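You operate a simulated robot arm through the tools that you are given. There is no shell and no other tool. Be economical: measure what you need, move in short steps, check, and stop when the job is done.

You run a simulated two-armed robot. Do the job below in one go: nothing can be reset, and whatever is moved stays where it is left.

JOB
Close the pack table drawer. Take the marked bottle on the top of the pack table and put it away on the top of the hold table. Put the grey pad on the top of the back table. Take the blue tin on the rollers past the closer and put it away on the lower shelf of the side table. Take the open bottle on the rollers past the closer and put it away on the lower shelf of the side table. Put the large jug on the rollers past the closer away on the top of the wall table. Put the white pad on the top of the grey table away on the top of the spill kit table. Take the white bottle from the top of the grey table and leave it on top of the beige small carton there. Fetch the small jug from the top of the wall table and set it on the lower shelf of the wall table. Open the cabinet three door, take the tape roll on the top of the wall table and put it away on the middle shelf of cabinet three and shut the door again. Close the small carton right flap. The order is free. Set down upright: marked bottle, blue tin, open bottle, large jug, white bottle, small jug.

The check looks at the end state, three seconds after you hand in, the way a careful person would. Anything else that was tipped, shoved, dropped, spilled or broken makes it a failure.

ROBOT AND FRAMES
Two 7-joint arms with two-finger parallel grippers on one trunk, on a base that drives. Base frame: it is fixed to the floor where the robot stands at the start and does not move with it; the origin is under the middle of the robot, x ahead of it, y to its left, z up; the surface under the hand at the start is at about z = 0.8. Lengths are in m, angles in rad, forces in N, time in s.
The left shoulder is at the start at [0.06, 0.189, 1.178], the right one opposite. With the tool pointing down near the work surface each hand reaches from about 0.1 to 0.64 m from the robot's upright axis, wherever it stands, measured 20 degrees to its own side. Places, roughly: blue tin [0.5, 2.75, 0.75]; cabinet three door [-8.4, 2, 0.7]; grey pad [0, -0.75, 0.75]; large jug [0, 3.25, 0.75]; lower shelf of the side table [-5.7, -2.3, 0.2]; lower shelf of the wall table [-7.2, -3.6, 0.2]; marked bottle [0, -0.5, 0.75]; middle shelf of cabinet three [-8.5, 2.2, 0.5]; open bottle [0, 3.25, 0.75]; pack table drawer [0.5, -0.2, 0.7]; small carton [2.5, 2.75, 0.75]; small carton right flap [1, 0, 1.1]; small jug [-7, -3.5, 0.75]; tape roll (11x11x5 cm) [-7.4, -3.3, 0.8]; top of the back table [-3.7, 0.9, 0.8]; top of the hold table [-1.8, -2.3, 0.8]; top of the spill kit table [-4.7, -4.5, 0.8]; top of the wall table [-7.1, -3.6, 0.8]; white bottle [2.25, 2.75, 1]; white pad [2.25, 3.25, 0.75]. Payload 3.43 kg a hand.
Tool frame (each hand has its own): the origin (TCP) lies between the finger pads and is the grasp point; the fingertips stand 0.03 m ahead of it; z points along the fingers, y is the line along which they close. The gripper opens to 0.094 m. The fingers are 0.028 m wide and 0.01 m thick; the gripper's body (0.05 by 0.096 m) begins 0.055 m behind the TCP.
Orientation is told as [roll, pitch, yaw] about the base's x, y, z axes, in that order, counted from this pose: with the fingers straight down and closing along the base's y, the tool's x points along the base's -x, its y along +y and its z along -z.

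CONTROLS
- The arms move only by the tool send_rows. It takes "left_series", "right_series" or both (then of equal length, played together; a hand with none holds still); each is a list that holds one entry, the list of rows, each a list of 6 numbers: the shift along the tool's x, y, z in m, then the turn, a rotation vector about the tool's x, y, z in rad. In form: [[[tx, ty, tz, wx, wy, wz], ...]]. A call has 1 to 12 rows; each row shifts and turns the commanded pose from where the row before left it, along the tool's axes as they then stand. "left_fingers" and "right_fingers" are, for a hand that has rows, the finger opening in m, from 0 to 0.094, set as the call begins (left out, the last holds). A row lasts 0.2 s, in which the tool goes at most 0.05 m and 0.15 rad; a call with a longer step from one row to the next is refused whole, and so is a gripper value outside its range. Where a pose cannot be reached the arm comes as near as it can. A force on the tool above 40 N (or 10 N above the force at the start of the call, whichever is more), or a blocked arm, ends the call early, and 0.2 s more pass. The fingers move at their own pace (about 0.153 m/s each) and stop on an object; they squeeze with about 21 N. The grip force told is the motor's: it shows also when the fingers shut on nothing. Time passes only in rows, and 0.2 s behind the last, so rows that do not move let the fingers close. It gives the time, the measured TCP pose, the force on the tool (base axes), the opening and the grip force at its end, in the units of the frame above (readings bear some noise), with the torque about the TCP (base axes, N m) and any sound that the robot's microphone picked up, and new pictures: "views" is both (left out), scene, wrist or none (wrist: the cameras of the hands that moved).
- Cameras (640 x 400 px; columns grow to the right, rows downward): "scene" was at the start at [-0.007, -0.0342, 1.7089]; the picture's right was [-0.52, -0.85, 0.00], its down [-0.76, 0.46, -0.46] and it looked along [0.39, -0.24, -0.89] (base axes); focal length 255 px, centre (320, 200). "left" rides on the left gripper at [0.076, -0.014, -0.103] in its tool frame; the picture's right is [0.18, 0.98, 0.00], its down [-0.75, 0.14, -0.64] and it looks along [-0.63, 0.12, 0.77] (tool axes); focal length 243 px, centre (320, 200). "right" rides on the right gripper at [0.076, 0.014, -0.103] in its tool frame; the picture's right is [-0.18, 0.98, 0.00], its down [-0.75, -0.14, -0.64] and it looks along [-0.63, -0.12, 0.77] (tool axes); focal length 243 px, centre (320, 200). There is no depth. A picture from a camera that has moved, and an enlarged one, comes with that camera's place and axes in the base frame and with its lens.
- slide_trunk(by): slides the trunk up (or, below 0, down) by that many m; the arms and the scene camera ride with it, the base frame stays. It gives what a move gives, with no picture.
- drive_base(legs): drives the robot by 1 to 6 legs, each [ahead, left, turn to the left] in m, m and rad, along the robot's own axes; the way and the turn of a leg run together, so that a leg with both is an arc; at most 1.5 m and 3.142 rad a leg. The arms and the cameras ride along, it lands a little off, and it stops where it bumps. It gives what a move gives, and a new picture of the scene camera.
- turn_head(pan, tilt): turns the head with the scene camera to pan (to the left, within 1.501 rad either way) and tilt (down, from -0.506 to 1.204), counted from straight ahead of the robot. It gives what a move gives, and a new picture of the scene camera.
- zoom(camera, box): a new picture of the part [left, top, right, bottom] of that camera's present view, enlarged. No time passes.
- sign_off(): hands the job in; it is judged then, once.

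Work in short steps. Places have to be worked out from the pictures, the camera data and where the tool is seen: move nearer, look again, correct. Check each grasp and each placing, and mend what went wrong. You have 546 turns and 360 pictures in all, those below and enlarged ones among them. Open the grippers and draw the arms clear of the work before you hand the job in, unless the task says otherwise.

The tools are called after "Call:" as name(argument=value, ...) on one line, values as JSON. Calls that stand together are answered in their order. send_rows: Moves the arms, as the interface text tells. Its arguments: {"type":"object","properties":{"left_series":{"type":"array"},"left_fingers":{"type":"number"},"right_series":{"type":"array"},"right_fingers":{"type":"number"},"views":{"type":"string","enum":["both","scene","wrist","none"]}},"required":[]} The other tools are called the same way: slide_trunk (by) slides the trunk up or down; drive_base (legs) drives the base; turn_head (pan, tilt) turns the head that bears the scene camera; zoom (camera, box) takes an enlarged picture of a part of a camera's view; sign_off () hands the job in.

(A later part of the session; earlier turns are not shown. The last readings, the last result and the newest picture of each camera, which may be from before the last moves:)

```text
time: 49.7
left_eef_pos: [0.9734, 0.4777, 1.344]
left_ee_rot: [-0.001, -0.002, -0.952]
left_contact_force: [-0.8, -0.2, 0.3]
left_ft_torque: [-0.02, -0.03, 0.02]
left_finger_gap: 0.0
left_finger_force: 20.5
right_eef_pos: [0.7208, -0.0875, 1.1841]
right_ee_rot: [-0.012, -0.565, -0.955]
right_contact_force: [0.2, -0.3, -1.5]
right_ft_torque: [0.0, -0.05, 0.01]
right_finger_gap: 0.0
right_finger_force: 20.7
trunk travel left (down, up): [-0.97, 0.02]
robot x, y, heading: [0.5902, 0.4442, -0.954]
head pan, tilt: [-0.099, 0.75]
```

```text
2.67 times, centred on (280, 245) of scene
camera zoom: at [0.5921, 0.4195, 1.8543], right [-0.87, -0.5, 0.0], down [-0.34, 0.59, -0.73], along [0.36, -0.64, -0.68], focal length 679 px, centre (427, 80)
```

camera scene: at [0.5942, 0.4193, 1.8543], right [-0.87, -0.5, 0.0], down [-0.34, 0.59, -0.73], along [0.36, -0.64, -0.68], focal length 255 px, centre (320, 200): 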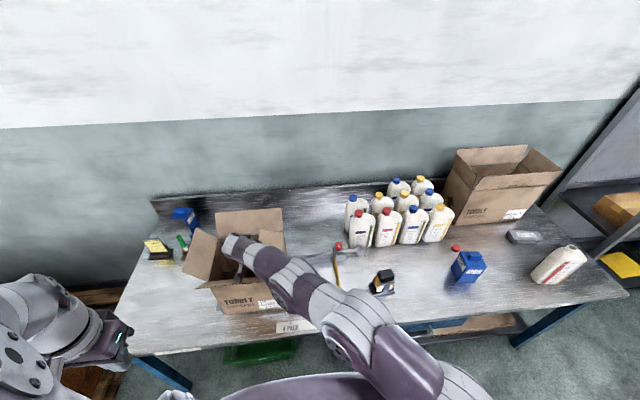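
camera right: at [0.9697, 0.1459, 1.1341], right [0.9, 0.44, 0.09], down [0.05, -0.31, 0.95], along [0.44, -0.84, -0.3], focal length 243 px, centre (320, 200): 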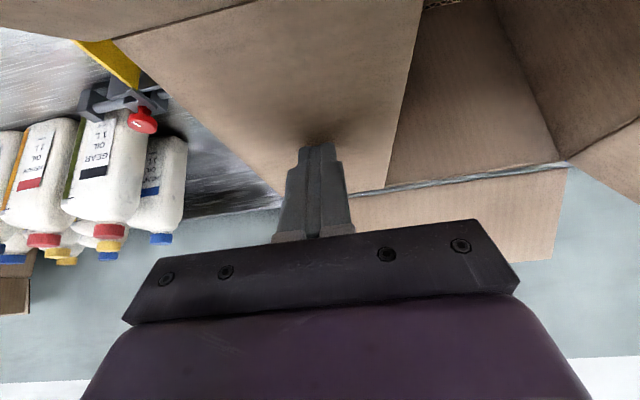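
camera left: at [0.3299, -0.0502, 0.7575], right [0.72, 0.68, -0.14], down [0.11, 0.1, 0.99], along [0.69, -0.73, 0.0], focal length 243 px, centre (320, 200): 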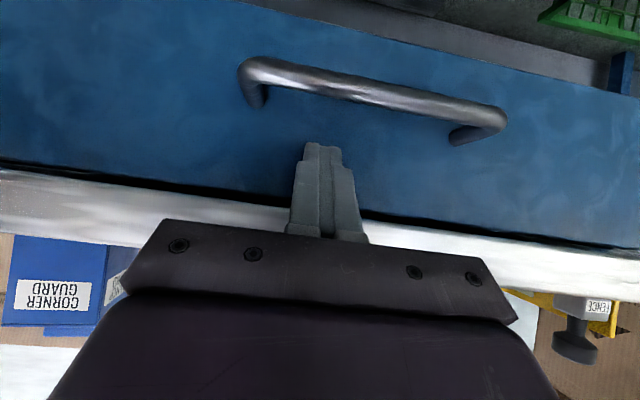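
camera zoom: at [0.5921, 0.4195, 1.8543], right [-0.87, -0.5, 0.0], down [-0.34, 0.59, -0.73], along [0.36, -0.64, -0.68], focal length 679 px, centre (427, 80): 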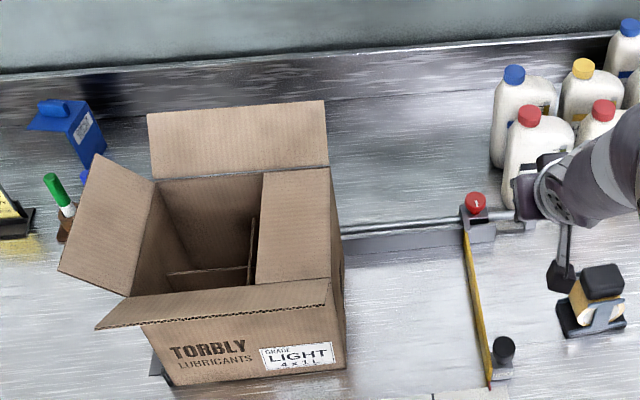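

The flap is closed flat. I draw the right hand back and upright it, then drive right along the table to the marked bottle.

Call:
send_rows(right_series=[[[0.034, 0, -0.022, 0, 0, 0], [0.034, 0, -0.022, 0, 0, 0], [0.034, 0, -0.022, 0, 0, 0], [0.034, 0, -0.022, 0, 0, 0], [0.034, 0, -0.022, 0, 0, 0], [0, -0.03, 0, 0, 0.14, 0], [0, -0.03, 0, 0, 0.14, 0], [0, -0.02, 0, 0, 0.14, 0], [0, 0, 0, 0, 0.14, 0], [0, 0, 0, 0, 0, 0]]], right_fingers=0.094, views="none")

Call:
drive_base(legs=[[-0.03, -0.95, 0]])

Call:
turn_head(pan=-0.15, tilt=0.85)

```text
time: 51.9
left_eef_pos: [0.9749, 0.4794, 1.3442]
left_ee_rot: [-0.004, -0.003, -0.952]
left_contact_force: [0.3, 1.8, -0.9]
left_ft_torque: [-0.01, -0.01, 0.01]
left_finger_gap: 0.0
left_finger_force: 20.8
right_eef_pos: [0.5426, 0.0361, 1.1882]
right_ee_rot: [-0.003, -0.134, -0.96]
right_contact_force: [0.2, 0.6, -0.5]
right_ft_torque: [-0.02, 0.03, 0.0]
right_finger_gap: 0.0942
right_finger_force: 0.2
right hand out of reach, approached as far as the arm can: row 9
trunk travel left (down, up): [-0.97, 0.02]
robot x, y, heading: [0.5888, 0.4445, -0.953]
head pan, tilt: [-0.099, 0.75]
```

```text
time: 56.9
left_eef_pos: [0.1792, -0.0524, 1.3439]
left_ee_rot: [-0.003, -0.002, -0.933]
left_contact_force: [-0.5, 0.2, 0.0]
left_ft_torque: [0.02, -0.03, -0.01]
left_finger_gap: 0.0
left_finger_force: 20.9
right_eef_pos: [-0.2423, -0.5054, 1.1885]
right_ee_rot: [-0.003, -0.135, -0.939]
right_contact_force: [-0.8, 0.5, 0.0]
right_ft_torque: [-0.03, -0.03, 0.0]
right_finger_gap: 0.0938
right_finger_force: 0.1
trunk travel left (down, up): [-0.97, 0.02]
robot x, y, heading: [-0.206, -0.0981, -0.931]
head pan, tilt: [-0.099, 0.75]
camera scene: at [-0.1992, -0.1191, 1.8543], right [-0.86, -0.51, 0.0], down [-0.35, 0.59, -0.73], along [0.37, -0.63, -0.68], focal length 255 px, centre (320, 200)
```

scene: 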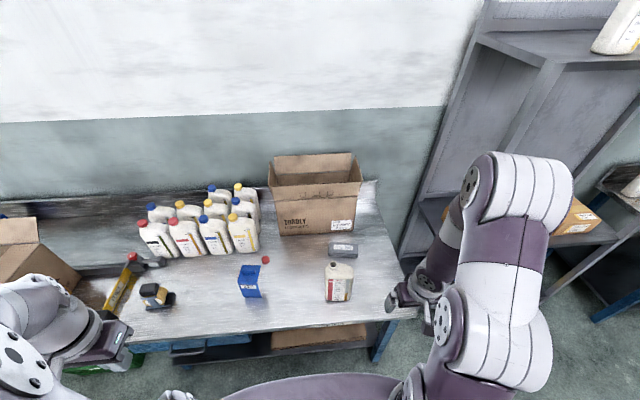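

```text
time: 57.6
left_eef_pos: [0.1784, -0.0532, 1.3443]
left_ee_rot: [-0.004, 0.0, -0.932]
left_contact_force: [-0.5, -0.1, -0.4]
left_ft_torque: [-0.02, -0.03, 0.03]
left_finger_gap: 0.0
left_finger_force: 21.1
right_eef_pos: [-0.2429, -0.5063, 1.1883]
right_ee_rot: [-0.002, -0.135, -0.942]
right_contact_force: [-0.3, -0.4, -0.2]
right_ft_torque: [0.0, 0.01, -0.02]
right_finger_gap: 0.0938
right_finger_force: 0.1
trunk travel left (down, up): [-0.97, 0.02]
robot x, y, heading: [-0.2069, -0.0983, -0.937]
head pan, tilt: [-0.15, 0.85]
camera scene: at [-0.2059, -0.1176, 1.8463], right [-0.88, -0.47, 0.0], down [-0.35, 0.66, -0.66], along [0.31, -0.58, -0.75], focal length 255 px, centre (320, 200)
```

scene: 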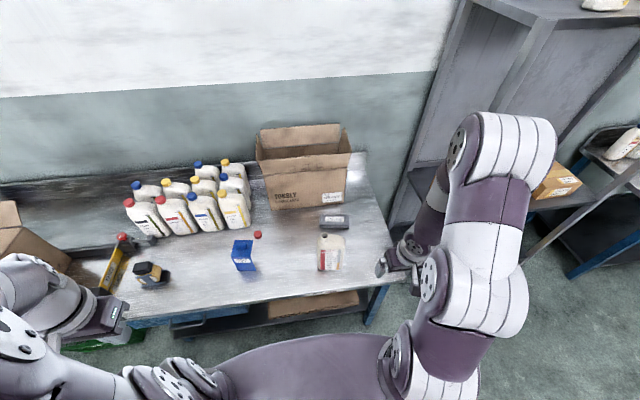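

Call:
zoom(camera="scene", box=[240, 190, 400, 290])

```text
4.00 times, centred on (320, 240) of scene
camera zoom: at [-0.2059, -0.1176, 1.8463], right [-0.88, -0.47, 0.0], down [-0.35, 0.66, -0.66], along [0.31, -0.58, -0.75], focal length 1019 px, centre (320, 40)
```

zoom: 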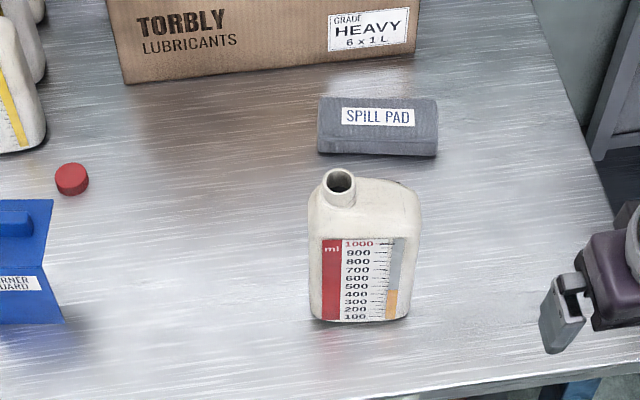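

The marked bottle is an open, graduated bottle (≈0.106 wide, thinner front-to-back), centre near fwd 0.54, left -0.13; the grey "SPILL PAD" lies behind it. I'll grasp the bottle body from above, fingers front and back: turn the right hand 90° first.

Call:
send_rows(right_series=[[[0, 0, 0, 0, 0.135, 0], [0, 0, 0, 0, 0, -0.15], [0, 0, 0, 0, 0, -0.15], [0, 0, 0, 0, 0, -0.15], [0, 0, 0, 0, 0, -0.15], [0, 0, 0, 0, 0, -0.15], [0, 0, 0, 0, 0, -0.15], [0, 0, 0, 0, 0, -0.15], [0, 0, 0, 0, 0, -0.15], [0, 0, 0, 0, 0, -0.15], [0, 0, 0, 0, 0, -0.15], [0, 0, 0, 0, 0, -0.07]]], views="none")

```text
time: 60.2
left_eef_pos: [0.1787, -0.0536, 1.3438]
left_ee_rot: [-0.001, -0.002, -0.932]
left_contact_force: [-0.7, 0.7, -0.5]
left_ft_torque: [0.02, -0.03, -0.01]
left_finger_gap: 0.0
left_finger_force: 20.9
right_eef_pos: [-0.2422, -0.5088, 1.1843]
right_ee_rot: [-0.088, -0.013, 0.529]
right_contact_force: [-1.2, -0.1, -0.2]
right_ft_torque: [-0.01, 0.0, 0.02]
right_finger_gap: 0.094
right_finger_force: 0.0
right hand out of reach, approached as far as the arm can: row 1, 2
trunk travel left (down, up): [-0.97, 0.02]
robot x, y, heading: [-0.2085, -0.0955, -0.931]
head pan, tilt: [-0.15, 0.85]
```

Call:
send_rows(right_series=[[[0, 0, 0, -0.088, 0.013, -0.1], [-0.02, -0.04, 0, 0, 0, 0], [-0.02, -0.04, 0, 0, 0, 0], [-0.02, -0.04, 0, 0, 0, 0], [-0.02, -0.04, 0, 0, 0, 0], [-0.01, -0.04, 0, 0, 0, 0], [-0.01, -0.037, 0, 0, 0, 0]]], views="both")

```text
time: 61.8
left_eef_pos: [0.1796, -0.0547, 1.344]
left_ee_rot: [-0.002, -0.002, -0.933]
left_contact_force: [0.7, 0.2, -1.7]
left_ft_torque: [0.03, 0.01, 0.0]
left_finger_gap: 0.0
left_finger_force: 21.4
right_eef_pos: [-0.1311, -0.5478, 1.1195]
right_ee_rot: [-0.072, -0.022, 0.557]
right_contact_force: [-0.3, -0.1, -1.1]
right_ft_torque: [0.03, 0.01, -0.01]
right_finger_gap: 0.094
right_finger_force: 0.0
right hand out of reach, approached as far as the arm can: row 1, 3, 4, 5, 6, 7
trunk travel left (down, up): [-0.97, 0.02]
robot x, y, heading: [-0.2049, -0.0957, -0.933]
head pan, tilt: [-0.15, 0.85]
camera scene: at [-0.2059, -0.1182, 1.8463], right [-0.88, -0.47, 0.0], down [-0.35, 0.66, -0.66], along [0.31, -0.58, -0.75], focal length 255 px, centre (320, 200)
camera right: at [-0.2082, -0.5714, 1.2189], right [-0.36, 0.93, -0.07], down [0.68, 0.31, 0.67], along [0.64, 0.2, -0.74], focal length 243 px, centre (320, 200)
```

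scene: 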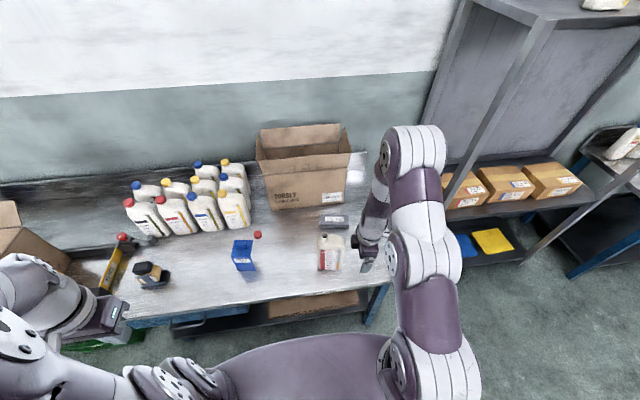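
right: 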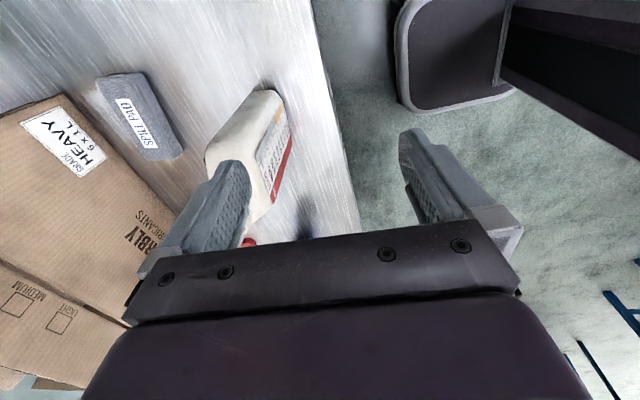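

The hand with this yaw only reaches ~0.46 m at this height, so I move the robot closer (its start distance from the edge was less): 0.09 ahead, 0.06 left; tips stay 5 cm above the bottle top.

Call:
slide_trunk(by=0.02)

Call:
drive_base(legs=[[0.09, 0.06, 0]])

Call:
send_rows(right_series=[[[0, 0, 0, 0, 0, 0]]], views="wrist")

```text
time: 62.5
left_eef_pos: [0.1803, -0.0527, 1.3637]
left_ee_rot: [-0.001, -0.001, -0.933]
left_contact_force: [0.4, 0.2, -0.1]
left_ft_torque: [-0.01, -0.03, 0.02]
left_finger_gap: 0.0
left_finger_force: 20.9
right_eef_pos: [-0.1313, -0.5472, 1.1389]
right_ee_rot: [-0.071, -0.022, 0.558]
right_contact_force: [-0.5, -0.3, -0.4]
right_ft_torque: [0.01, -0.02, -0.01]
right_finger_gap: 0.094
right_finger_force: 0.1
trunk travel left (down, up): [-0.99, 0.0]
robot x, y, heading: [-0.2044, -0.0976, -0.931]
head pan, tilt: [-0.15, 0.85]
```

```text
time: 63.6
left_eef_pos: [0.276, -0.0896, 1.3652]
left_ee_rot: [0.001, -0.005, -0.933]
left_contact_force: [-0.2, 0.7, 0.7]
left_ft_torque: [-0.01, -0.03, -0.01]
left_finger_gap: 0.0002
left_finger_force: 21.6
right_eef_pos: [-0.0326, -0.5842, 1.1406]
right_ee_rot: [-0.072, -0.025, 0.558]
right_contact_force: [-0.4, 0.6, 0.2]
right_ft_torque: [-0.01, 0.01, 0.0]
right_finger_gap: 0.0941
right_finger_force: 0.0
trunk travel left (down, up): [-0.99, 0.0]
robot x, y, heading: [-0.1062, -0.1313, -0.932]
head pan, tilt: [-0.15, 0.85]
camera scene: at [-0.1101, -0.1529, 1.8663], right [-0.88, -0.47, 0.0], down [-0.35, 0.66, -0.66], along [0.31, -0.58, -0.75], focal length 255 px, centre (320, 200)
```

scene: 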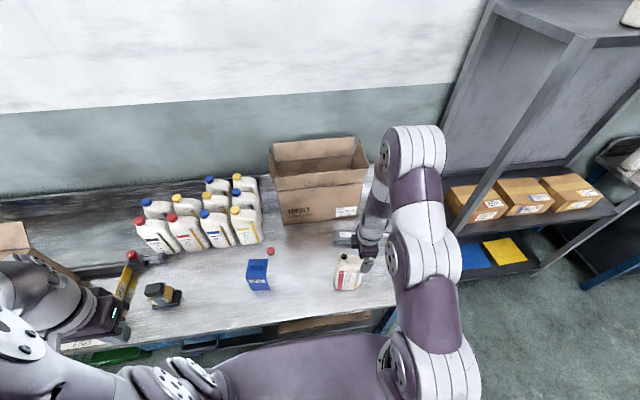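

```text
time: 64.0
left_eef_pos: [0.2794, -0.0897, 1.3643]
left_ee_rot: [-0.003, -0.004, -0.931]
left_contact_force: [-0.4, 0.1, -0.1]
left_ft_torque: [-0.01, -0.01, -0.01]
left_finger_gap: 0.0
left_finger_force: 21.2
right_eef_pos: [-0.032, -0.5843, 1.1387]
right_ee_rot: [-0.071, -0.022, 0.557]
right_contact_force: [-0.9, 0.3, 0.1]
right_ft_torque: [0.0, 0.0, -0.03]
right_finger_gap: 0.094
right_finger_force: 0.0
trunk travel left (down, up): [-0.99, 0.0]
robot x, y, heading: [-0.104, -0.1346, -0.933]
head pan, tilt: [-0.15, 0.85]
camera right: at [-0.109, -0.6077, 1.2394], right [-0.36, 0.93, -0.07], down [0.68, 0.31, 0.67], along [0.64, 0.2, -0.74], focal length 243 px, centre (320, 200)
```

right: 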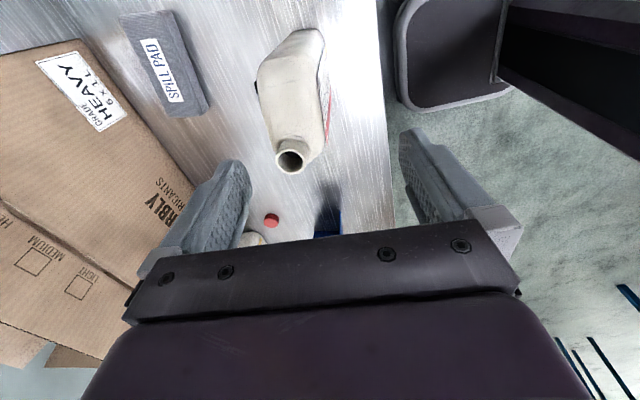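

Bottle centre ≈(0.013,-0.614), neck at its left end, and the tool's closing line matches its short side. I move over the right half of the bottle and correct the tilt.

Call:
send_rows(right_series=[[[0, -0.024, 0, -0.072, 0.022, 0], [0.002, -0.025, 0, 0, 0, 0], [0, 0, 0.02, 0, 0, 0], [0, 0, 0, 0, 0, 0]]], views="wrist")

```text
time: 65.0
left_eef_pos: [0.2808, -0.0902, 1.3634]
left_ee_rot: [-0.003, -0.001, -0.933]
left_contact_force: [-0.1, 0.2, 0.3]
left_ft_torque: [-0.03, -0.03, -0.01]
left_finger_gap: 0.0002
left_finger_force: 21.0
right_eef_pos: [-0.0262, -0.65, 1.1373]
right_ee_rot: [-0.176, 0.143, 0.524]
right_contact_force: [0.8, 0.3, -0.1]
right_ft_torque: [0.02, -0.01, 0.0]
right_finger_gap: 0.0942
right_finger_force: 0.1
right hand out of reach, approached as far as the arm can: row 1, 2, 3
trunk travel left (down, up): [-0.99, 0.0]
robot x, y, heading: [-0.1015, -0.1301, -0.934]
head pan, tilt: [-0.15, 0.85]
camera right: at [-0.0956, -0.6548, 1.2463], right [-0.35, 0.92, -0.2], down [0.74, 0.4, 0.54], along [0.58, 0.04, -0.82], focal length 243 px, centre (320, 200)
```

right: 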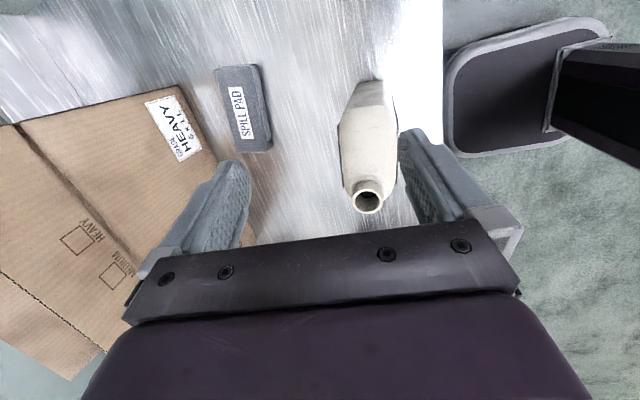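

The wrist is at its limit with this yaw. I draw back and try the opposite yaw (camera to the left).

Call:
send_rows(right_series=[[[0.004, 0.04, 0, 0.04, 0, 0.1], [0.004, 0.04, 0, 0.04, 0, 0.15], [0.004, 0.04, 0, 0.04, 0, 0.15], [0.004, 0.04, 0, 0, 0, 0.15], [0, 0, 0, 0, 0, 0.15], [0, 0, 0, 0, 0, 0.15], [0, 0, 0, 0, 0, 0.15], [0, 0, 0, 0, 0, 0.15], [0, 0, 0, 0, 0, 0.15], [0, 0, 0, 0, 0, 0.15]]], views="none")

```text
refused: row 2 steps farther than a row can; nothing moved
```

Call:
send_rows(right_series=[[[0.004, 0.04, 0, 0, 0, 0.14], [0.004, 0.04, 0, 0, 0, 0.14], [0.004, 0.04, 0, 0, 0, 0.14], [0.004, 0.04, 0, 0, 0, 0.14], [0, 0, 0, 0, 0, 0.15], [0, 0, 0, 0, 0, 0.15], [0, 0, 0, 0, 0, 0.15], [0, 0, 0, 0, 0, 0.15], [0, 0, 0, 0, 0, 0.15], [0, 0, 0, 0, 0, 0.15]]], views="none")

```text
time: 67.2
left_eef_pos: [0.2801, -0.0891, 1.3639]
left_ee_rot: [-0.002, -0.003, -0.932]
left_contact_force: [-0.3, 0.5, 0.0]
left_ft_torque: [-0.01, 0.01, 0.03]
left_finger_gap: 0.0001
left_finger_force: 21.0
right_eef_pos: [-0.0748, -0.4839, 1.121]
right_ee_rot: [0.0, 0.002, -0.905]
right_contact_force: [0.6, 0.9, -0.3]
right_ft_torque: [-0.03, 0.02, 0.02]
right_finger_gap: 0.0941
right_finger_force: 0.1
trunk travel left (down, up): [-0.99, 0.0]
robot x, y, heading: [-0.1055, -0.1291, -0.935]
head pan, tilt: [-0.15, 0.85]
```

Call:
send_rows(right_series=[[[0, 0, 0, 0, 0, 0.15], [0, 0, 0, 0, 0, 0.15], [0, 0, 0, 0, 0, 0.15], [0, 0, 0, 0, 0, 0.15], [0, 0, 0, 0, 0, 0.15], [0, 0, 0, 0, 0, 0.15], [0, 0, 0, 0, 0, 0.15], [0, 0, 0, 0, 0, 0.15], [0, 0, 0, 0, 0, 0.15], [0, 0, 0, 0, 0, 0.15], [0, 0, 0, 0, 0, 0.15]]], views="none")

```text
time: 69.6
left_eef_pos: [0.2806, -0.0913, 1.364]
left_ee_rot: [-0.001, -0.002, -0.931]
left_contact_force: [-0.4, 0.8, 0.5]
left_ft_torque: [-0.02, -0.01, 0.01]
left_finger_gap: 0.0
left_finger_force: 20.5
right_eef_pos: [-0.076, -0.4818, 1.1203]
right_ee_rot: [-0.003, 0.0, -2.555]
right_contact_force: [-0.4, 1.0, -0.9]
right_ft_torque: [0.02, -0.02, 0.03]
right_finger_gap: 0.0939
right_finger_force: 0.0
trunk travel left (down, up): [-0.99, 0.0]
robot x, y, heading: [-0.107, -0.1337, -0.934]
head pan, tilt: [-0.15, 0.85]
```

This yaw is reachable and level. I move forward over the bottle's right half.

Call:
send_rows(right_series=[[[-0.006, 0.04, 0, 0, 0, 0.05], [-0.006, 0.04, 0, 0, 0, 0], [-0.006, 0.04, 0, 0, 0, 0], [-0.006, 0.038, 0, 0, 0, 0], [0, 0, 0, 0, 0, 0]]], views="wrist")

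```text
time: 70.8
left_eef_pos: [0.2805, -0.0896, 1.3641]
left_ee_rot: [-0.001, -0.003, -0.931]
left_contact_force: [0.1, -0.4, -0.4]
left_ft_torque: [-0.01, 0.0, 0.0]
left_finger_gap: 0.0
left_finger_force: 20.8
right_eef_pos: [-0.0122, -0.6301, 1.1199]
right_ee_rot: [-0.001, 0.0, -2.602]
right_contact_force: [-0.6, 0.6, 0.5]
right_ft_torque: [0.02, 0.01, 0.0]
right_finger_gap: 0.0939
right_finger_force: 0.1
trunk travel left (down, up): [-0.99, 0.0]
robot x, y, heading: [-0.1085, -0.1307, -0.936]
head pan, tilt: [-0.15, 0.85]
camera right: at [0.0605, -0.6048, 1.2228], right [0.35, -0.94, 0.0], down [-0.72, -0.27, 0.64], along [-0.6, -0.22, -0.77], focal length 243 px, centre (320, 200)
```

right: 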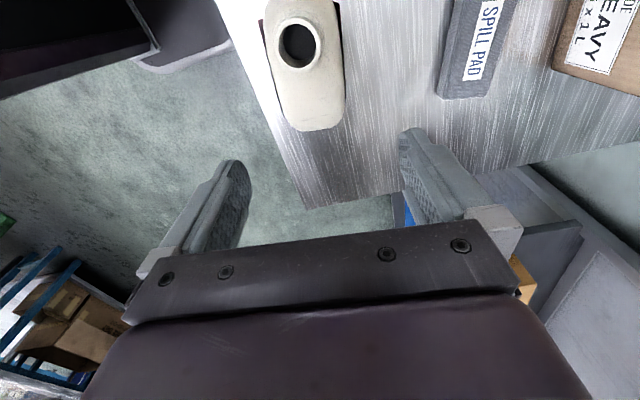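

Fingers straddle the body (≈0.06 thick), centred within a few mm and clear of the neck. I go down to z≈0.965.

Call:
send_rows(right_series=[[[0.004, 0, 0.04, 0, 0, 0], [0, 0, 0.04, 0, 0, 0], [0, 0, 0.04, 0, 0, 0], [0, 0, 0.035, 0, 0, 0], [0, 0, 0, 0, 0, 0]]], views="both")

```text
time: 72.0
left_eef_pos: [0.2808, -0.091, 1.3649]
left_ee_rot: [-0.002, -0.003, -0.932]
left_contact_force: [-0.1, 0.4, -0.3]
left_ft_torque: [0.02, -0.03, -0.01]
left_finger_gap: 0.0001
left_finger_force: 20.7
right_eef_pos: [-0.0097, -0.6305, 0.9661]
right_ee_rot: [0.0, 0.0, -2.602]
right_contact_force: [-0.1, 0.6, 0.1]
right_ft_torque: [-0.03, 0.03, 0.02]
right_finger_gap: 0.094
right_finger_force: 0.0
trunk travel left (down, up): [-0.99, 0.0]
robot x, y, heading: [-0.106, -0.1338, -0.934]
head pan, tilt: [-0.15, 0.85]
camera scene: at [-0.1052, -0.1547, 1.8663], right [-0.88, -0.47, 0.0], down [-0.35, 0.66, -0.66], along [0.31, -0.58, -0.75], focal length 255 px, centre (320, 200)
camera right: at [0.0641, -0.6036, 1.0679], right [0.35, -0.94, 0.0], down [-0.72, -0.27, 0.64], along [-0.6, -0.22, -0.77], focal length 243 px, centre (320, 200)
```

scene: 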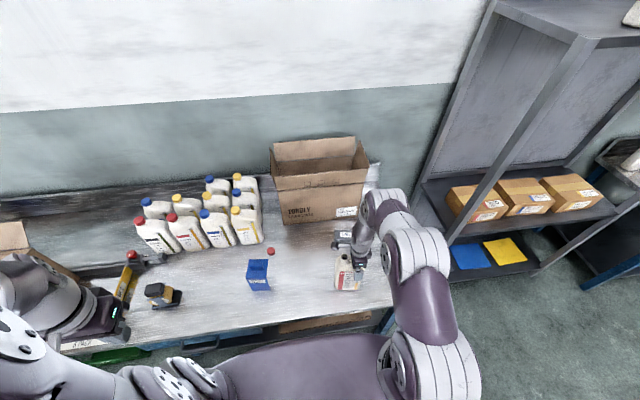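
right: 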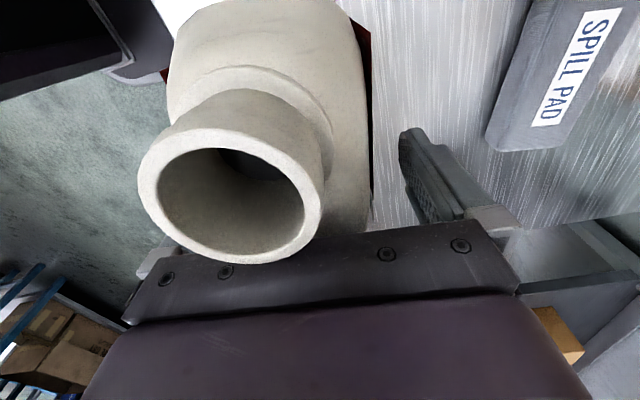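

Fingers are either side of the shoulder. I close.

Call:
send_rows(right_series=[[[0, 0, 0, 0, 0, 0], [0, 0, 0, 0, 0, 0], [0, 0, 0, 0, 0, 0], [0, 0, 0, 0, 0, 0]]], right_fingers=0.03, views="none")

```text
time: 73.0
left_eef_pos: [0.2799, -0.0898, 1.3638]
left_ee_rot: [-0.002, -0.002, -0.933]
left_contact_force: [-0.5, 0.2, -0.4]
left_ft_torque: [0.02, 0.0, 0.02]
left_finger_gap: 0.0001
left_finger_force: 20.8
right_eef_pos: [-0.011, -0.6303, 0.9655]
right_ee_rot: [-0.002, 0.001, -2.603]
right_contact_force: [-0.7, 2.7, 0.6]
right_ft_torque: [0.2, 0.06, 0.03]
right_finger_gap: 0.0664
right_finger_force: 21.2
trunk travel left (down, up): [-0.99, 0.0]
robot x, y, heading: [-0.1035, -0.1339, -0.938]
head pan, tilt: [-0.15, 0.85]
```

Gripped at 0.066 m. I lift gently and look.

Call:
send_rows(right_series=[[[0, 0, -0.02, 0, 0, 0], [0, 0, -0.03, 0, 0, 0], [0, 0, -0.04, 0, 0, 0], [0, 0, 0, 0, 0, 0]]], views="both")

```text
time: 74.0
left_eef_pos: [0.2808, -0.0915, 1.3634]
left_ee_rot: [-0.001, -0.002, -0.931]
left_contact_force: [0.7, 0.0, -0.3]
left_ft_torque: [-0.01, 0.03, 0.01]
left_finger_gap: 0.0001
left_finger_force: 20.8
right_eef_pos: [-0.0104, -0.6291, 1.0551]
right_ee_rot: [-0.002, 0.0, -2.603]
right_contact_force: [0.9, 0.1, -4.5]
right_ft_torque: [-0.1, 0.08, -0.01]
right_finger_gap: 0.0656
right_finger_force: 20.5
trunk travel left (down, up): [-0.99, 0.0]
robot x, y, heading: [-0.106, -0.1331, -0.932]
head pan, tilt: [-0.15, 0.85]
camera scene: at [-0.1048, -0.1561, 1.8662], right [-0.88, -0.47, 0.0], down [-0.35, 0.66, -0.66], along [0.31, -0.58, -0.75], focal length 255 px, centre (320, 200)
camera right: at [0.0627, -0.6035, 1.1584], right [0.35, -0.94, 0.0], down [-0.72, -0.27, 0.64], along [-0.6, -0.22, -0.77], focal length 243 px, centre (320, 200)
```

scene: 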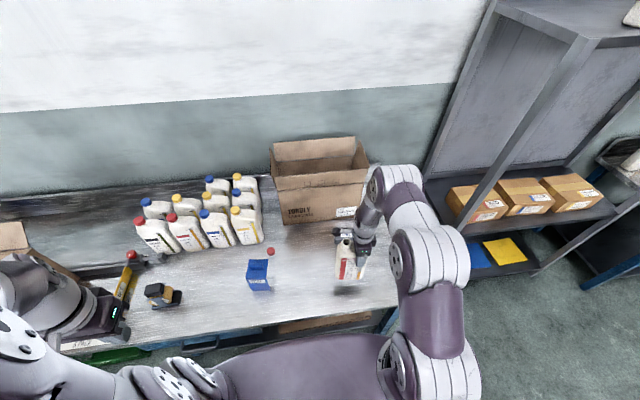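
right: 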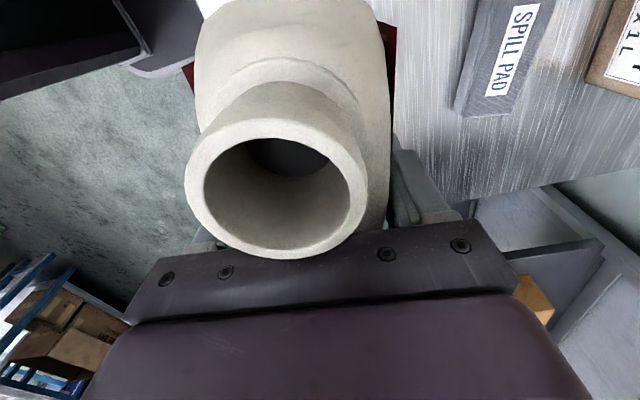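

Bottle lifted well. I pull the bottle hand back toward me, and look straight down to judge base-to-table clearance.

Call:
send_rows(right_series=[[[0, -0.03, -0.02, 0, 0, 0], [0, -0.04, -0.02, 0, 0, 0], [0, -0.04, 0, 0, 0, 0], [0, -0.04, 0, 0, 0, 0], [-0.02, -0.03, 0, 0, 0, 0], [-0.03, -0.02, 0, 0, 0, 0]]], views="none")

Call:
turn_head(pan=0.0, tilt=1.204)

```text
time: 75.4
left_eef_pos: [0.2774, -0.0916, 1.3643]
left_ee_rot: [0.0, -0.002, -0.933]
left_contact_force: [0.0, 0.5, -0.4]
left_ft_torque: [0.02, -0.01, -0.01]
left_finger_gap: 0.0
left_finger_force: 21.0
right_eef_pos: [-0.1567, -0.4842, 1.0931]
right_ee_rot: [0.001, -0.001, -2.603]
right_contact_force: [0.4, 0.3, -3.2]
right_ft_torque: [-0.06, 0.07, 0.01]
right_finger_gap: 0.0655
right_finger_force: 21.1
trunk travel left (down, up): [-0.99, 0.0]
robot x, y, heading: [-0.1042, -0.1334, -0.934]
head pan, tilt: [-0.15, 0.85]
```

```text
time: 76.3
left_eef_pos: [0.2812, -0.0899, 1.3639]
left_ee_rot: [-0.003, -0.002, -0.931]
left_contact_force: [0.5, -1.2, 0.0]
left_ft_torque: [0.0, -0.03, -0.01]
left_finger_gap: 0.0001
left_finger_force: 20.9
right_eef_pos: [-0.1539, -0.4831, 1.0953]
right_ee_rot: [-0.001, 0.002, -2.601]
right_contact_force: [0.1, 0.2, -4.3]
right_ft_torque: [-0.02, 0.06, 0.0]
right_finger_gap: 0.0658
right_finger_force: 20.8
trunk travel left (down, up): [-0.99, 0.0]
robot x, y, heading: [-0.1045, -0.1369, -0.935]
head pan, tilt: [0.0, 1.201]
camera scene: at [-0.1082, -0.131, 1.8426], right [-0.8, -0.59, 0.0], down [-0.55, 0.75, -0.36], along [0.22, -0.29, -0.93], focal length 255 px, centre (320, 200)
```

scene: 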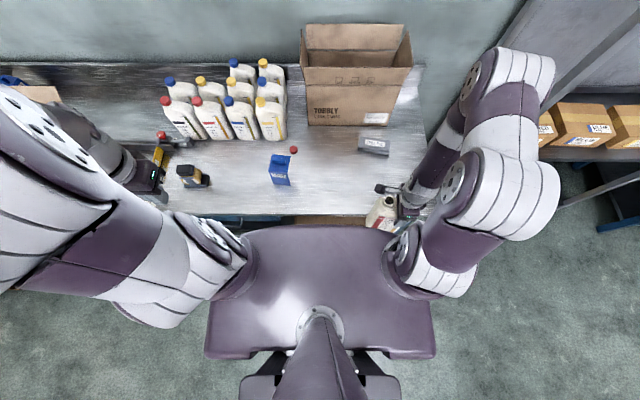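

Base front is ≈0.25 from the axis, table edge ≈0.34, so I can edge 0.04 closer while shifting 0.40 to the right, to bring the pad to the left hand.

Call:
drive_base(legs=[[0, -0.4, 0], [0.04, 0, 0]])

Call:
slide_trunk(by=-0.14)

```text
time: 79.2
left_eef_pos: [-0.0248, -0.3536, 1.3648]
left_ee_rot: [-0.004, -0.01, -0.935]
left_contact_force: [-0.1, 2.0, -0.6]
left_ft_torque: [-0.11, -0.05, -0.04]
left_finger_gap: 0.0001
left_finger_force: 21.4
right_eef_pos: [-0.4598, -0.7471, 1.0975]
right_ee_rot: [0.006, 0.0, -2.605]
right_contact_force: [-0.7, 0.6, -3.9]
right_ft_torque: [-0.08, 0.1, 0.03]
right_finger_gap: 0.0655
right_finger_force: 21.2
trunk travel left (down, up): [-0.99, 0.0]
robot x, y, heading: [-0.4037, -0.4027, -0.937]
head pan, tilt: [0.0, 1.201]
camera scene: at [-0.4151, -0.39, 1.8425], right [-0.81, -0.59, 0.0], down [-0.55, 0.75, -0.37], along [0.22, -0.3, -0.93], focal length 255 px, centre (320, 200)
```

scene: 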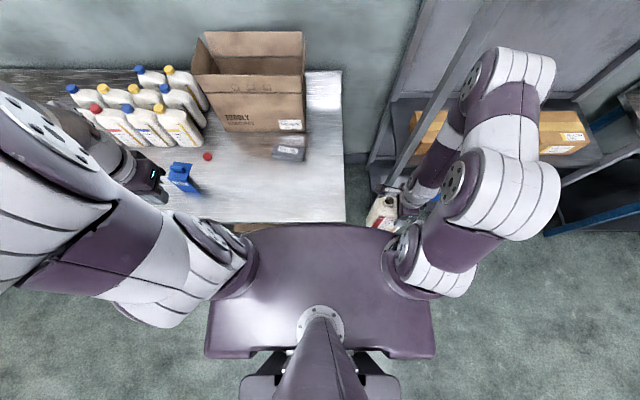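

```text
time: 80.9
left_eef_pos: [-0.0188, -0.3621, 1.224]
left_ee_rot: [-0.002, -0.001, -0.934]
left_contact_force: [-0.3, 0.5, 0.4]
left_ft_torque: [0.01, 0.02, -0.01]
left_finger_gap: 0.0004
left_finger_force: 20.8
right_eef_pos: [-0.4548, -0.7537, 0.9543]
right_ee_rot: [-0.002, 0.0, -2.607]
right_contact_force: [-1.2, -0.6, -5.0]
right_ft_torque: [-0.04, 0.08, -0.01]
right_finger_gap: 0.0658
right_finger_force: 20.8
trunk travel left (down, up): [-0.85, 0.14]
robot x, y, heading: [-0.4008, -0.4065, -0.942]
head pan, tilt: [0.0, 1.201]
```

Now the left hand: open and turn it so that it closes across the pad's short side (pad axis ≈0.42 rad).

Call:
send_rows(left_series=[[[0, -0.02, 0, 0, 0, -0.15], [0, -0.02, 0, 0, 0, -0.15], [0, 0, 0, 0, 0, -0.15], [0, 0, 0, 0, 0, -0.15], [0, 0, 0, 0, 0, -0.15], [0, 0, 0, 0, 0, -0.15], [0, 0, 0, 0, 0, -0.15], [0, 0, 0, 0, 0, -0.15], [0, 0, 0, 0, 0, -0.15]]], left_fingers=0.094, views="none")

```text
time: 82.9
left_eef_pos: [-0.0489, -0.3888, 1.2241]
left_ee_rot: [0.0, 0.003, 0.416]
left_contact_force: [0.8, 0.6, 0.3]
left_ft_torque: [0.01, -0.02, 0.01]
left_finger_gap: 0.0937
left_finger_force: 0.1
right_eef_pos: [-0.4542, -0.7532, 0.9543]
right_ee_rot: [-0.003, 0.002, -2.604]
right_contact_force: [0.6, 0.1, -4.1]
right_ft_torque: [-0.05, 0.08, -0.01]
right_finger_gap: 0.066
right_finger_force: 21.4
trunk travel left (down, up): [-0.85, 0.14]
robot x, y, heading: [-0.4029, -0.4032, -0.936]
head pan, tilt: [0.0, 1.201]
```

Call:
send_rows(left_series=[[[0.005, -0.04, 0.02, 0, 0, 0], [0.005, -0.04, 0.02, 0, 0, 0], [0.005, -0.04, 0.02, 0, 0, 0], [0.005, -0.04, 0.02, 0, 0, 0], [0.005, -0.04, 0.02, 0, 0, 0], [0.005, -0.04, 0.02, 0, 0, 0], [0.005, -0.04, 0.02, 0, 0, 0], [0.005, -0.04, 0.02, 0, 0, 0], [0.005, -0.04, 0.02, 0, 0, 0], [0.005, -0.04, 0.02, 0, 0, 0]]], views="wrist")

```text
time: 85.1
left_eef_pos: [0.0683, -0.7761, 1.0234]
left_ee_rot: [0.001, 0.001, 0.413]
left_contact_force: [0.7, 0.3, -0.1]
left_ft_torque: [-0.01, -0.01, 0.02]
left_finger_gap: 0.0939
left_finger_force: 0.0
right_eef_pos: [-0.4545, -0.7547, 0.9538]
right_ee_rot: [-0.004, 0.0, -2.607]
right_contact_force: [0.8, 0.0, -4.5]
right_ft_torque: [-0.03, 0.08, 0.01]
right_finger_gap: 0.0657
right_finger_force: 21.0
trunk travel left (down, up): [-0.85, 0.14]
robot x, y, heading: [-0.4059, -0.4032, -0.937]
head pan, tilt: [0.0, 1.201]
camera left: at [0.0045, -0.8178, 1.1251], right [-0.56, 0.83, 0.0], down [0.63, 0.43, 0.64], along [0.53, 0.36, -0.77], focal length 243 px, centre (320, 200)
```

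left: 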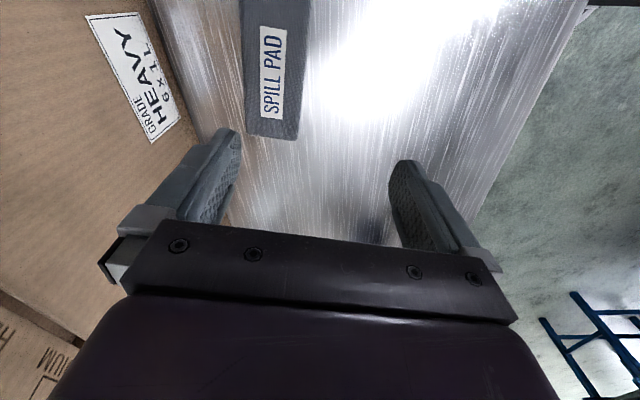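

Pad centre ≈(0.06,-0.829), ~0.07 wide. I move over it and go down to finger-tip height z≈0.82.

Call:
send_rows(left_series=[[[0.015, -0.023, 0, 0, 0, -0.05], [0.014, -0.022, 0, 0, 0, 0], [0, 0, 0.04, 0, 0, 0], [0, 0, 0.04, 0, 0, 0], [0, 0, 0.03, 0, 0, 0], [0, 0, 0, 0, 0, 0]]], views="wrist")

```text
time: 86.5
left_eef_pos: [0.0561, -0.8216, 0.9143]
left_ee_rot: [-0.002, 0.0, 0.465]
left_contact_force: [0.1, 0.0, 0.6]
left_ft_torque: [-0.01, 0.04, -0.04]
left_finger_gap: 0.0938
left_finger_force: 0.1
left hand out of reach, approached as far as the arm can: row 2
right_eef_pos: [-0.455, -0.7533, 0.9553]
right_ee_rot: [-0.003, 0.0, -2.605]
right_contact_force: [0.2, 0.4, -4.5]
right_ft_torque: [-0.05, 0.07, 0.0]
right_finger_gap: 0.0657
right_finger_force: 20.8
trunk travel left (down, up): [-0.85, 0.14]
robot x, y, heading: [-0.4074, -0.4043, -0.934]
head pan, tilt: [0.0, 1.201]
camera left: at [-0.0059, -0.8672, 1.0166], right [-0.6, 0.8, 0.0], down [0.61, 0.47, 0.64], along [0.51, 0.39, -0.77], focal length 243 px, centre (320, 200)
```

left: 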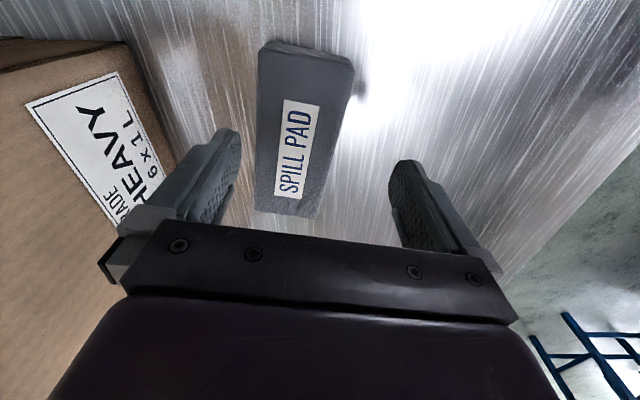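

Aligned in yaw; I shift 1.5 cm to centre and go down.

Call:
send_rows(left_series=[[[-0.015, -0.017, 0, 0, 0, 0], [0, 0, 0.035, 0, 0, 0], [0, 0, 0.033, 0, 0, 0], [0, 0, 0, 0, 0, 0]]], views="wrist")

```text
time: 87.5
left_eef_pos: [0.0607, -0.8173, 0.8656]
left_ee_rot: [-0.007, 0.002, 0.464]
left_contact_force: [-0.4, 0.9, 14.7]
left_ft_torque: [-0.58, -0.32, 0.0]
left_finger_gap: 0.0938
left_finger_force: 0.3
left hand out of reach, approached as far as the arm can: row 1, 2, 3
right_eef_pos: [-0.4561, -0.7527, 0.9546]
right_ee_rot: [-0.001, 0.0, -2.607]
right_contact_force: [0.0, 0.8, -4.7]
right_ft_torque: [-0.04, 0.1, -0.03]
right_finger_gap: 0.0657
right_finger_force: 20.9
trunk travel left (down, up): [-0.85, 0.14]
robot x, y, heading: [-0.4079, -0.4036, -0.937]
head pan, tilt: [0.0, 1.201]
camera left: at [0.0003, -0.8625, 0.9676], right [-0.6, 0.8, -0.01], down [0.61, 0.47, 0.64], along [0.51, 0.38, -0.77], focal length 243 px, centre (320, 200)
```

left: 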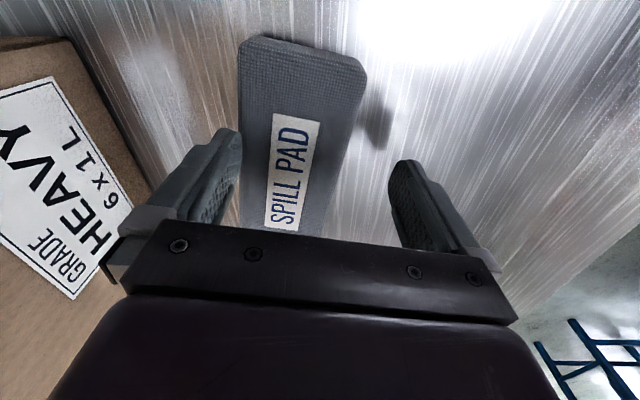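

The back finger touches the pad's top: I'm 1.5 cm short at the reach limit. I lift, then turn the base slightly right (-0.13), which brings the left shoulder nearer.

Call:
send_rows(left_series=[[[0, 0, -0.04, 0, 0, 0], [0, 0, -0.04, 0, 0, 0], [0, 0.02, -0.03, 0, 0, 0]]], views="none")

Call:
drive_base(legs=[[0, 0, -0.13]])

```text
time: 88.3
left_eef_pos: [0.0531, -0.7997, 0.9728]
left_ee_rot: [-0.003, 0.003, 0.463]
left_contact_force: [-0.7, 0.6, 0.2]
left_ft_torque: [-0.02, -0.03, 0.01]
left_finger_gap: 0.0939
left_finger_force: 0.0
right_eef_pos: [-0.4542, -0.7536, 0.9548]
right_ee_rot: [-0.002, 0.001, -2.606]
right_contact_force: [-0.6, 0.2, -4.8]
right_ft_torque: [-0.07, 0.09, -0.02]
right_finger_gap: 0.0658
right_finger_force: 20.9
trunk travel left (down, up): [-0.85, 0.14]
robot x, y, heading: [-0.402, -0.4068, -0.935]
head pan, tilt: [0.0, 1.201]
```

```text
time: 89.3
left_eef_pos: [-0.0017, -0.8541, 0.9726]
left_ee_rot: [-0.001, 0.001, 0.337]
left_contact_force: [-1.0, 0.6, 0.4]
left_ft_torque: [-0.02, 0.01, 0.02]
left_finger_gap: 0.0941
left_finger_force: 0.1
right_eef_pos: [-0.4982, -0.7447, 0.9552]
right_ee_rot: [-0.001, -0.001, -2.733]
right_contact_force: [0.3, -0.4, -4.1]
right_ft_torque: [-0.02, 0.06, -0.01]
right_finger_gap: 0.0658
right_finger_force: 20.5
trunk travel left (down, up): [-0.85, 0.14]
robot x, y, heading: [-0.4058, -0.4021, -1.063]
head pan, tilt: [0.0, 1.201]
camera scene: at [-0.4069, -0.402, 1.7026], right [-0.87, -0.49, 0.0], down [-0.45, 0.81, -0.36], along [0.18, -0.32, -0.93], focal length 255 px, centre (320, 200)
```

scene: 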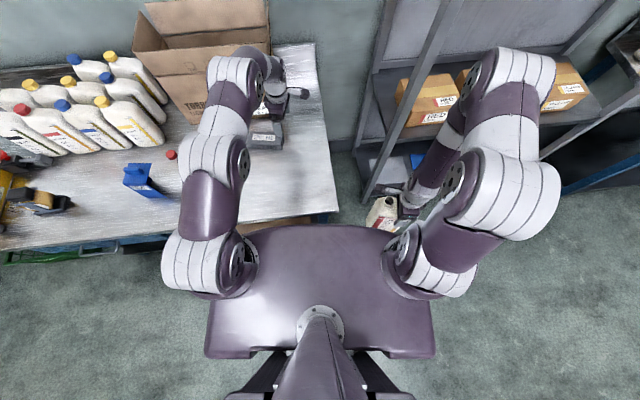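

Now shift 8 cm left to the pad centre, re-align yaw, and descend.

Call:
send_rows(left_series=[[[-0.041, -0.002, 0, 0, 0, 0], [-0.041, -0.002, 0, 0, 0, 0], [0, 0, 0, 0, 0, -0.123], [0, 0, 0.04, 0, 0, 0], [0, 0, 0, 0, 0, 0]]], views="wrist")

```text
time: 90.5
left_eef_pos: [0.0785, -0.8338, 0.9342]
left_ee_rot: [-0.001, 0.002, 0.46]
left_contact_force: [-1.1, 0.0, -0.1]
left_ft_torque: [0.0, 0.01, 0.01]
left_finger_gap: 0.0942
left_finger_force: 0.0
right_eef_pos: [-0.4984, -0.7453, 0.9546]
right_ee_rot: [-0.001, 0.0, -2.733]
right_contact_force: [-0.6, 0.9, -4.8]
right_ft_torque: [-0.05, 0.07, 0.0]
right_finger_gap: 0.0657
right_finger_force: 21.3
trunk travel left (down, up): [-0.85, 0.14]
robot x, y, heading: [-0.3994, -0.4072, -1.063]
head pan, tilt: [0.0, 1.201]
camera left: at [0.0166, -0.8776, 1.0355], right [-0.6, 0.8, 0.0], down [0.61, 0.46, 0.64], along [0.51, 0.38, -0.77], focal length 243 px, centre (320, 200)
```

left: 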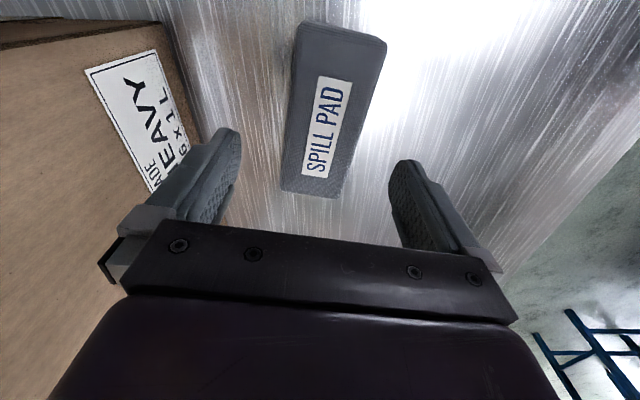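

Centred. Down and close.

Call:
send_rows(left_series=[[[-0.004, 0.006, 0.03, 0, 0, 0], [0, 0, 0.03, 0, 0, 0], [0, 0, 0.028, 0, 0, 0], [0, 0, 0, 0, 0, 0]]], views="none")

Call:
send_rows(left_series=[[[0, 0, 0, 0, 0, 0], [0, 0, 0, 0, 0, 0], [0, 0, 0, 0, 0, 0], [0, 0, 0, 0, 0, 0]]], left_fingers=0.02, views="wrist")

```text
time: 91.5
left_eef_pos: [0.0791, -0.8238, 0.845]
left_ee_rot: [-0.001, 0.002, 0.46]
left_contact_force: [0.7, 0.7, 0.5]
left_ft_torque: [0.02, 0.0, 0.01]
left_finger_gap: 0.094
left_finger_force: 0.0
right_eef_pos: [-0.4982, -0.7438, 0.9547]
right_ee_rot: [-0.001, 0.0, -2.734]
right_contact_force: [-0.6, 0.3, -4.8]
right_ft_torque: [-0.05, 0.13, 0.02]
right_finger_gap: 0.0657
right_finger_force: 20.5
trunk travel left (down, up): [-0.85, 0.14]
robot x, y, heading: [-0.4051, -0.4018, -1.067]
head pan, tilt: [0.0, 1.201]
```

```text
time: 92.5
left_eef_pos: [0.0787, -0.8245, 0.8451]
left_ee_rot: [0.0, 0.002, 0.46]
left_contact_force: [-0.3, 0.1, 0.8]
left_ft_torque: [0.01, -0.02, -0.02]
left_finger_gap: 0.0674
left_finger_force: 21.0
right_eef_pos: [-0.499, -0.745, 0.9526]
right_ee_rot: [-0.001, 0.0, -2.733]
right_contact_force: [0.8, -0.8, -4.6]
right_ft_torque: [-0.03, 0.08, 0.02]
right_finger_gap: 0.0653
right_finger_force: 21.1
trunk travel left (down, up): [-0.85, 0.14]
robot x, y, heading: [-0.4056, -0.4031, -1.063]
head pan, tilt: [0.0, 1.201]
camera left: at [0.0171, -0.8686, 0.9474], right [-0.6, 0.8, 0.0], down [0.61, 0.46, 0.64], along [0.51, 0.38, -0.77], focal length 243 px, centre (320, 200)
```

left: 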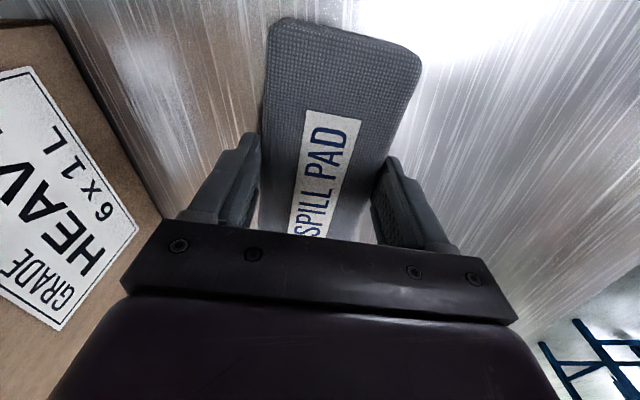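

Pad gripped (0.067). I lift it and draw it back to the body.

Call:
send_rows(left_series=[[[0, 0, -0.03, 0, 0, 0], [0, 0, -0.04, 0, 0, 0], [0, 0, -0.04, 0, 0, 0], [0, 0, -0.04, 0, 0, 0], [0, 0.04, -0.01, 0, 0, 0], [0, 0.045, 0, 0, 0, 0], [0, 0.045, 0, 0, 0, 0], [0, 0.045, 0, 0, 0, 0], [0, 0.045, 0, 0, 0, 0], [0, 0.045, 0, 0, 0, 0], [0, 0.04, 0, 0, 0, 0]]], views="wrist")

```text
time: 94.9
left_eef_pos: [-0.0561, -0.5501, 1.0048]
left_ee_rot: [-0.002, 0.002, 0.458]
left_contact_force: [0.4, 0.1, -1.1]
left_ft_torque: [-0.04, -0.01, -0.02]
left_finger_gap: 0.0674
left_finger_force: 21.2
right_eef_pos: [-0.4991, -0.745, 0.9542]
right_ee_rot: [-0.001, 0.0, -2.735]
right_contact_force: [1.0, 0.6, -3.9]
right_ft_torque: [-0.06, 0.11, 0.0]
right_finger_gap: 0.0657
right_finger_force: 21.5
trunk travel left (down, up): [-0.85, 0.14]
robot x, y, heading: [-0.4049, -0.4046, -1.067]
head pan, tilt: [0.0, 1.201]
camera left: at [-0.1192, -0.594, 1.1066], right [-0.6, 0.8, 0.0], down [0.61, 0.46, 0.64], along [0.51, 0.38, -0.77], focal length 243 px, centre (320, 200)
```

left: 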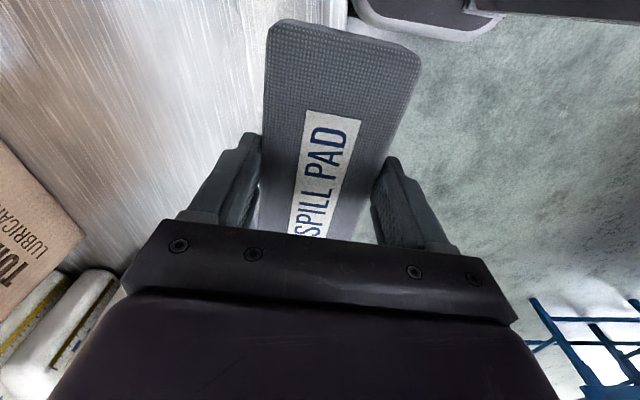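

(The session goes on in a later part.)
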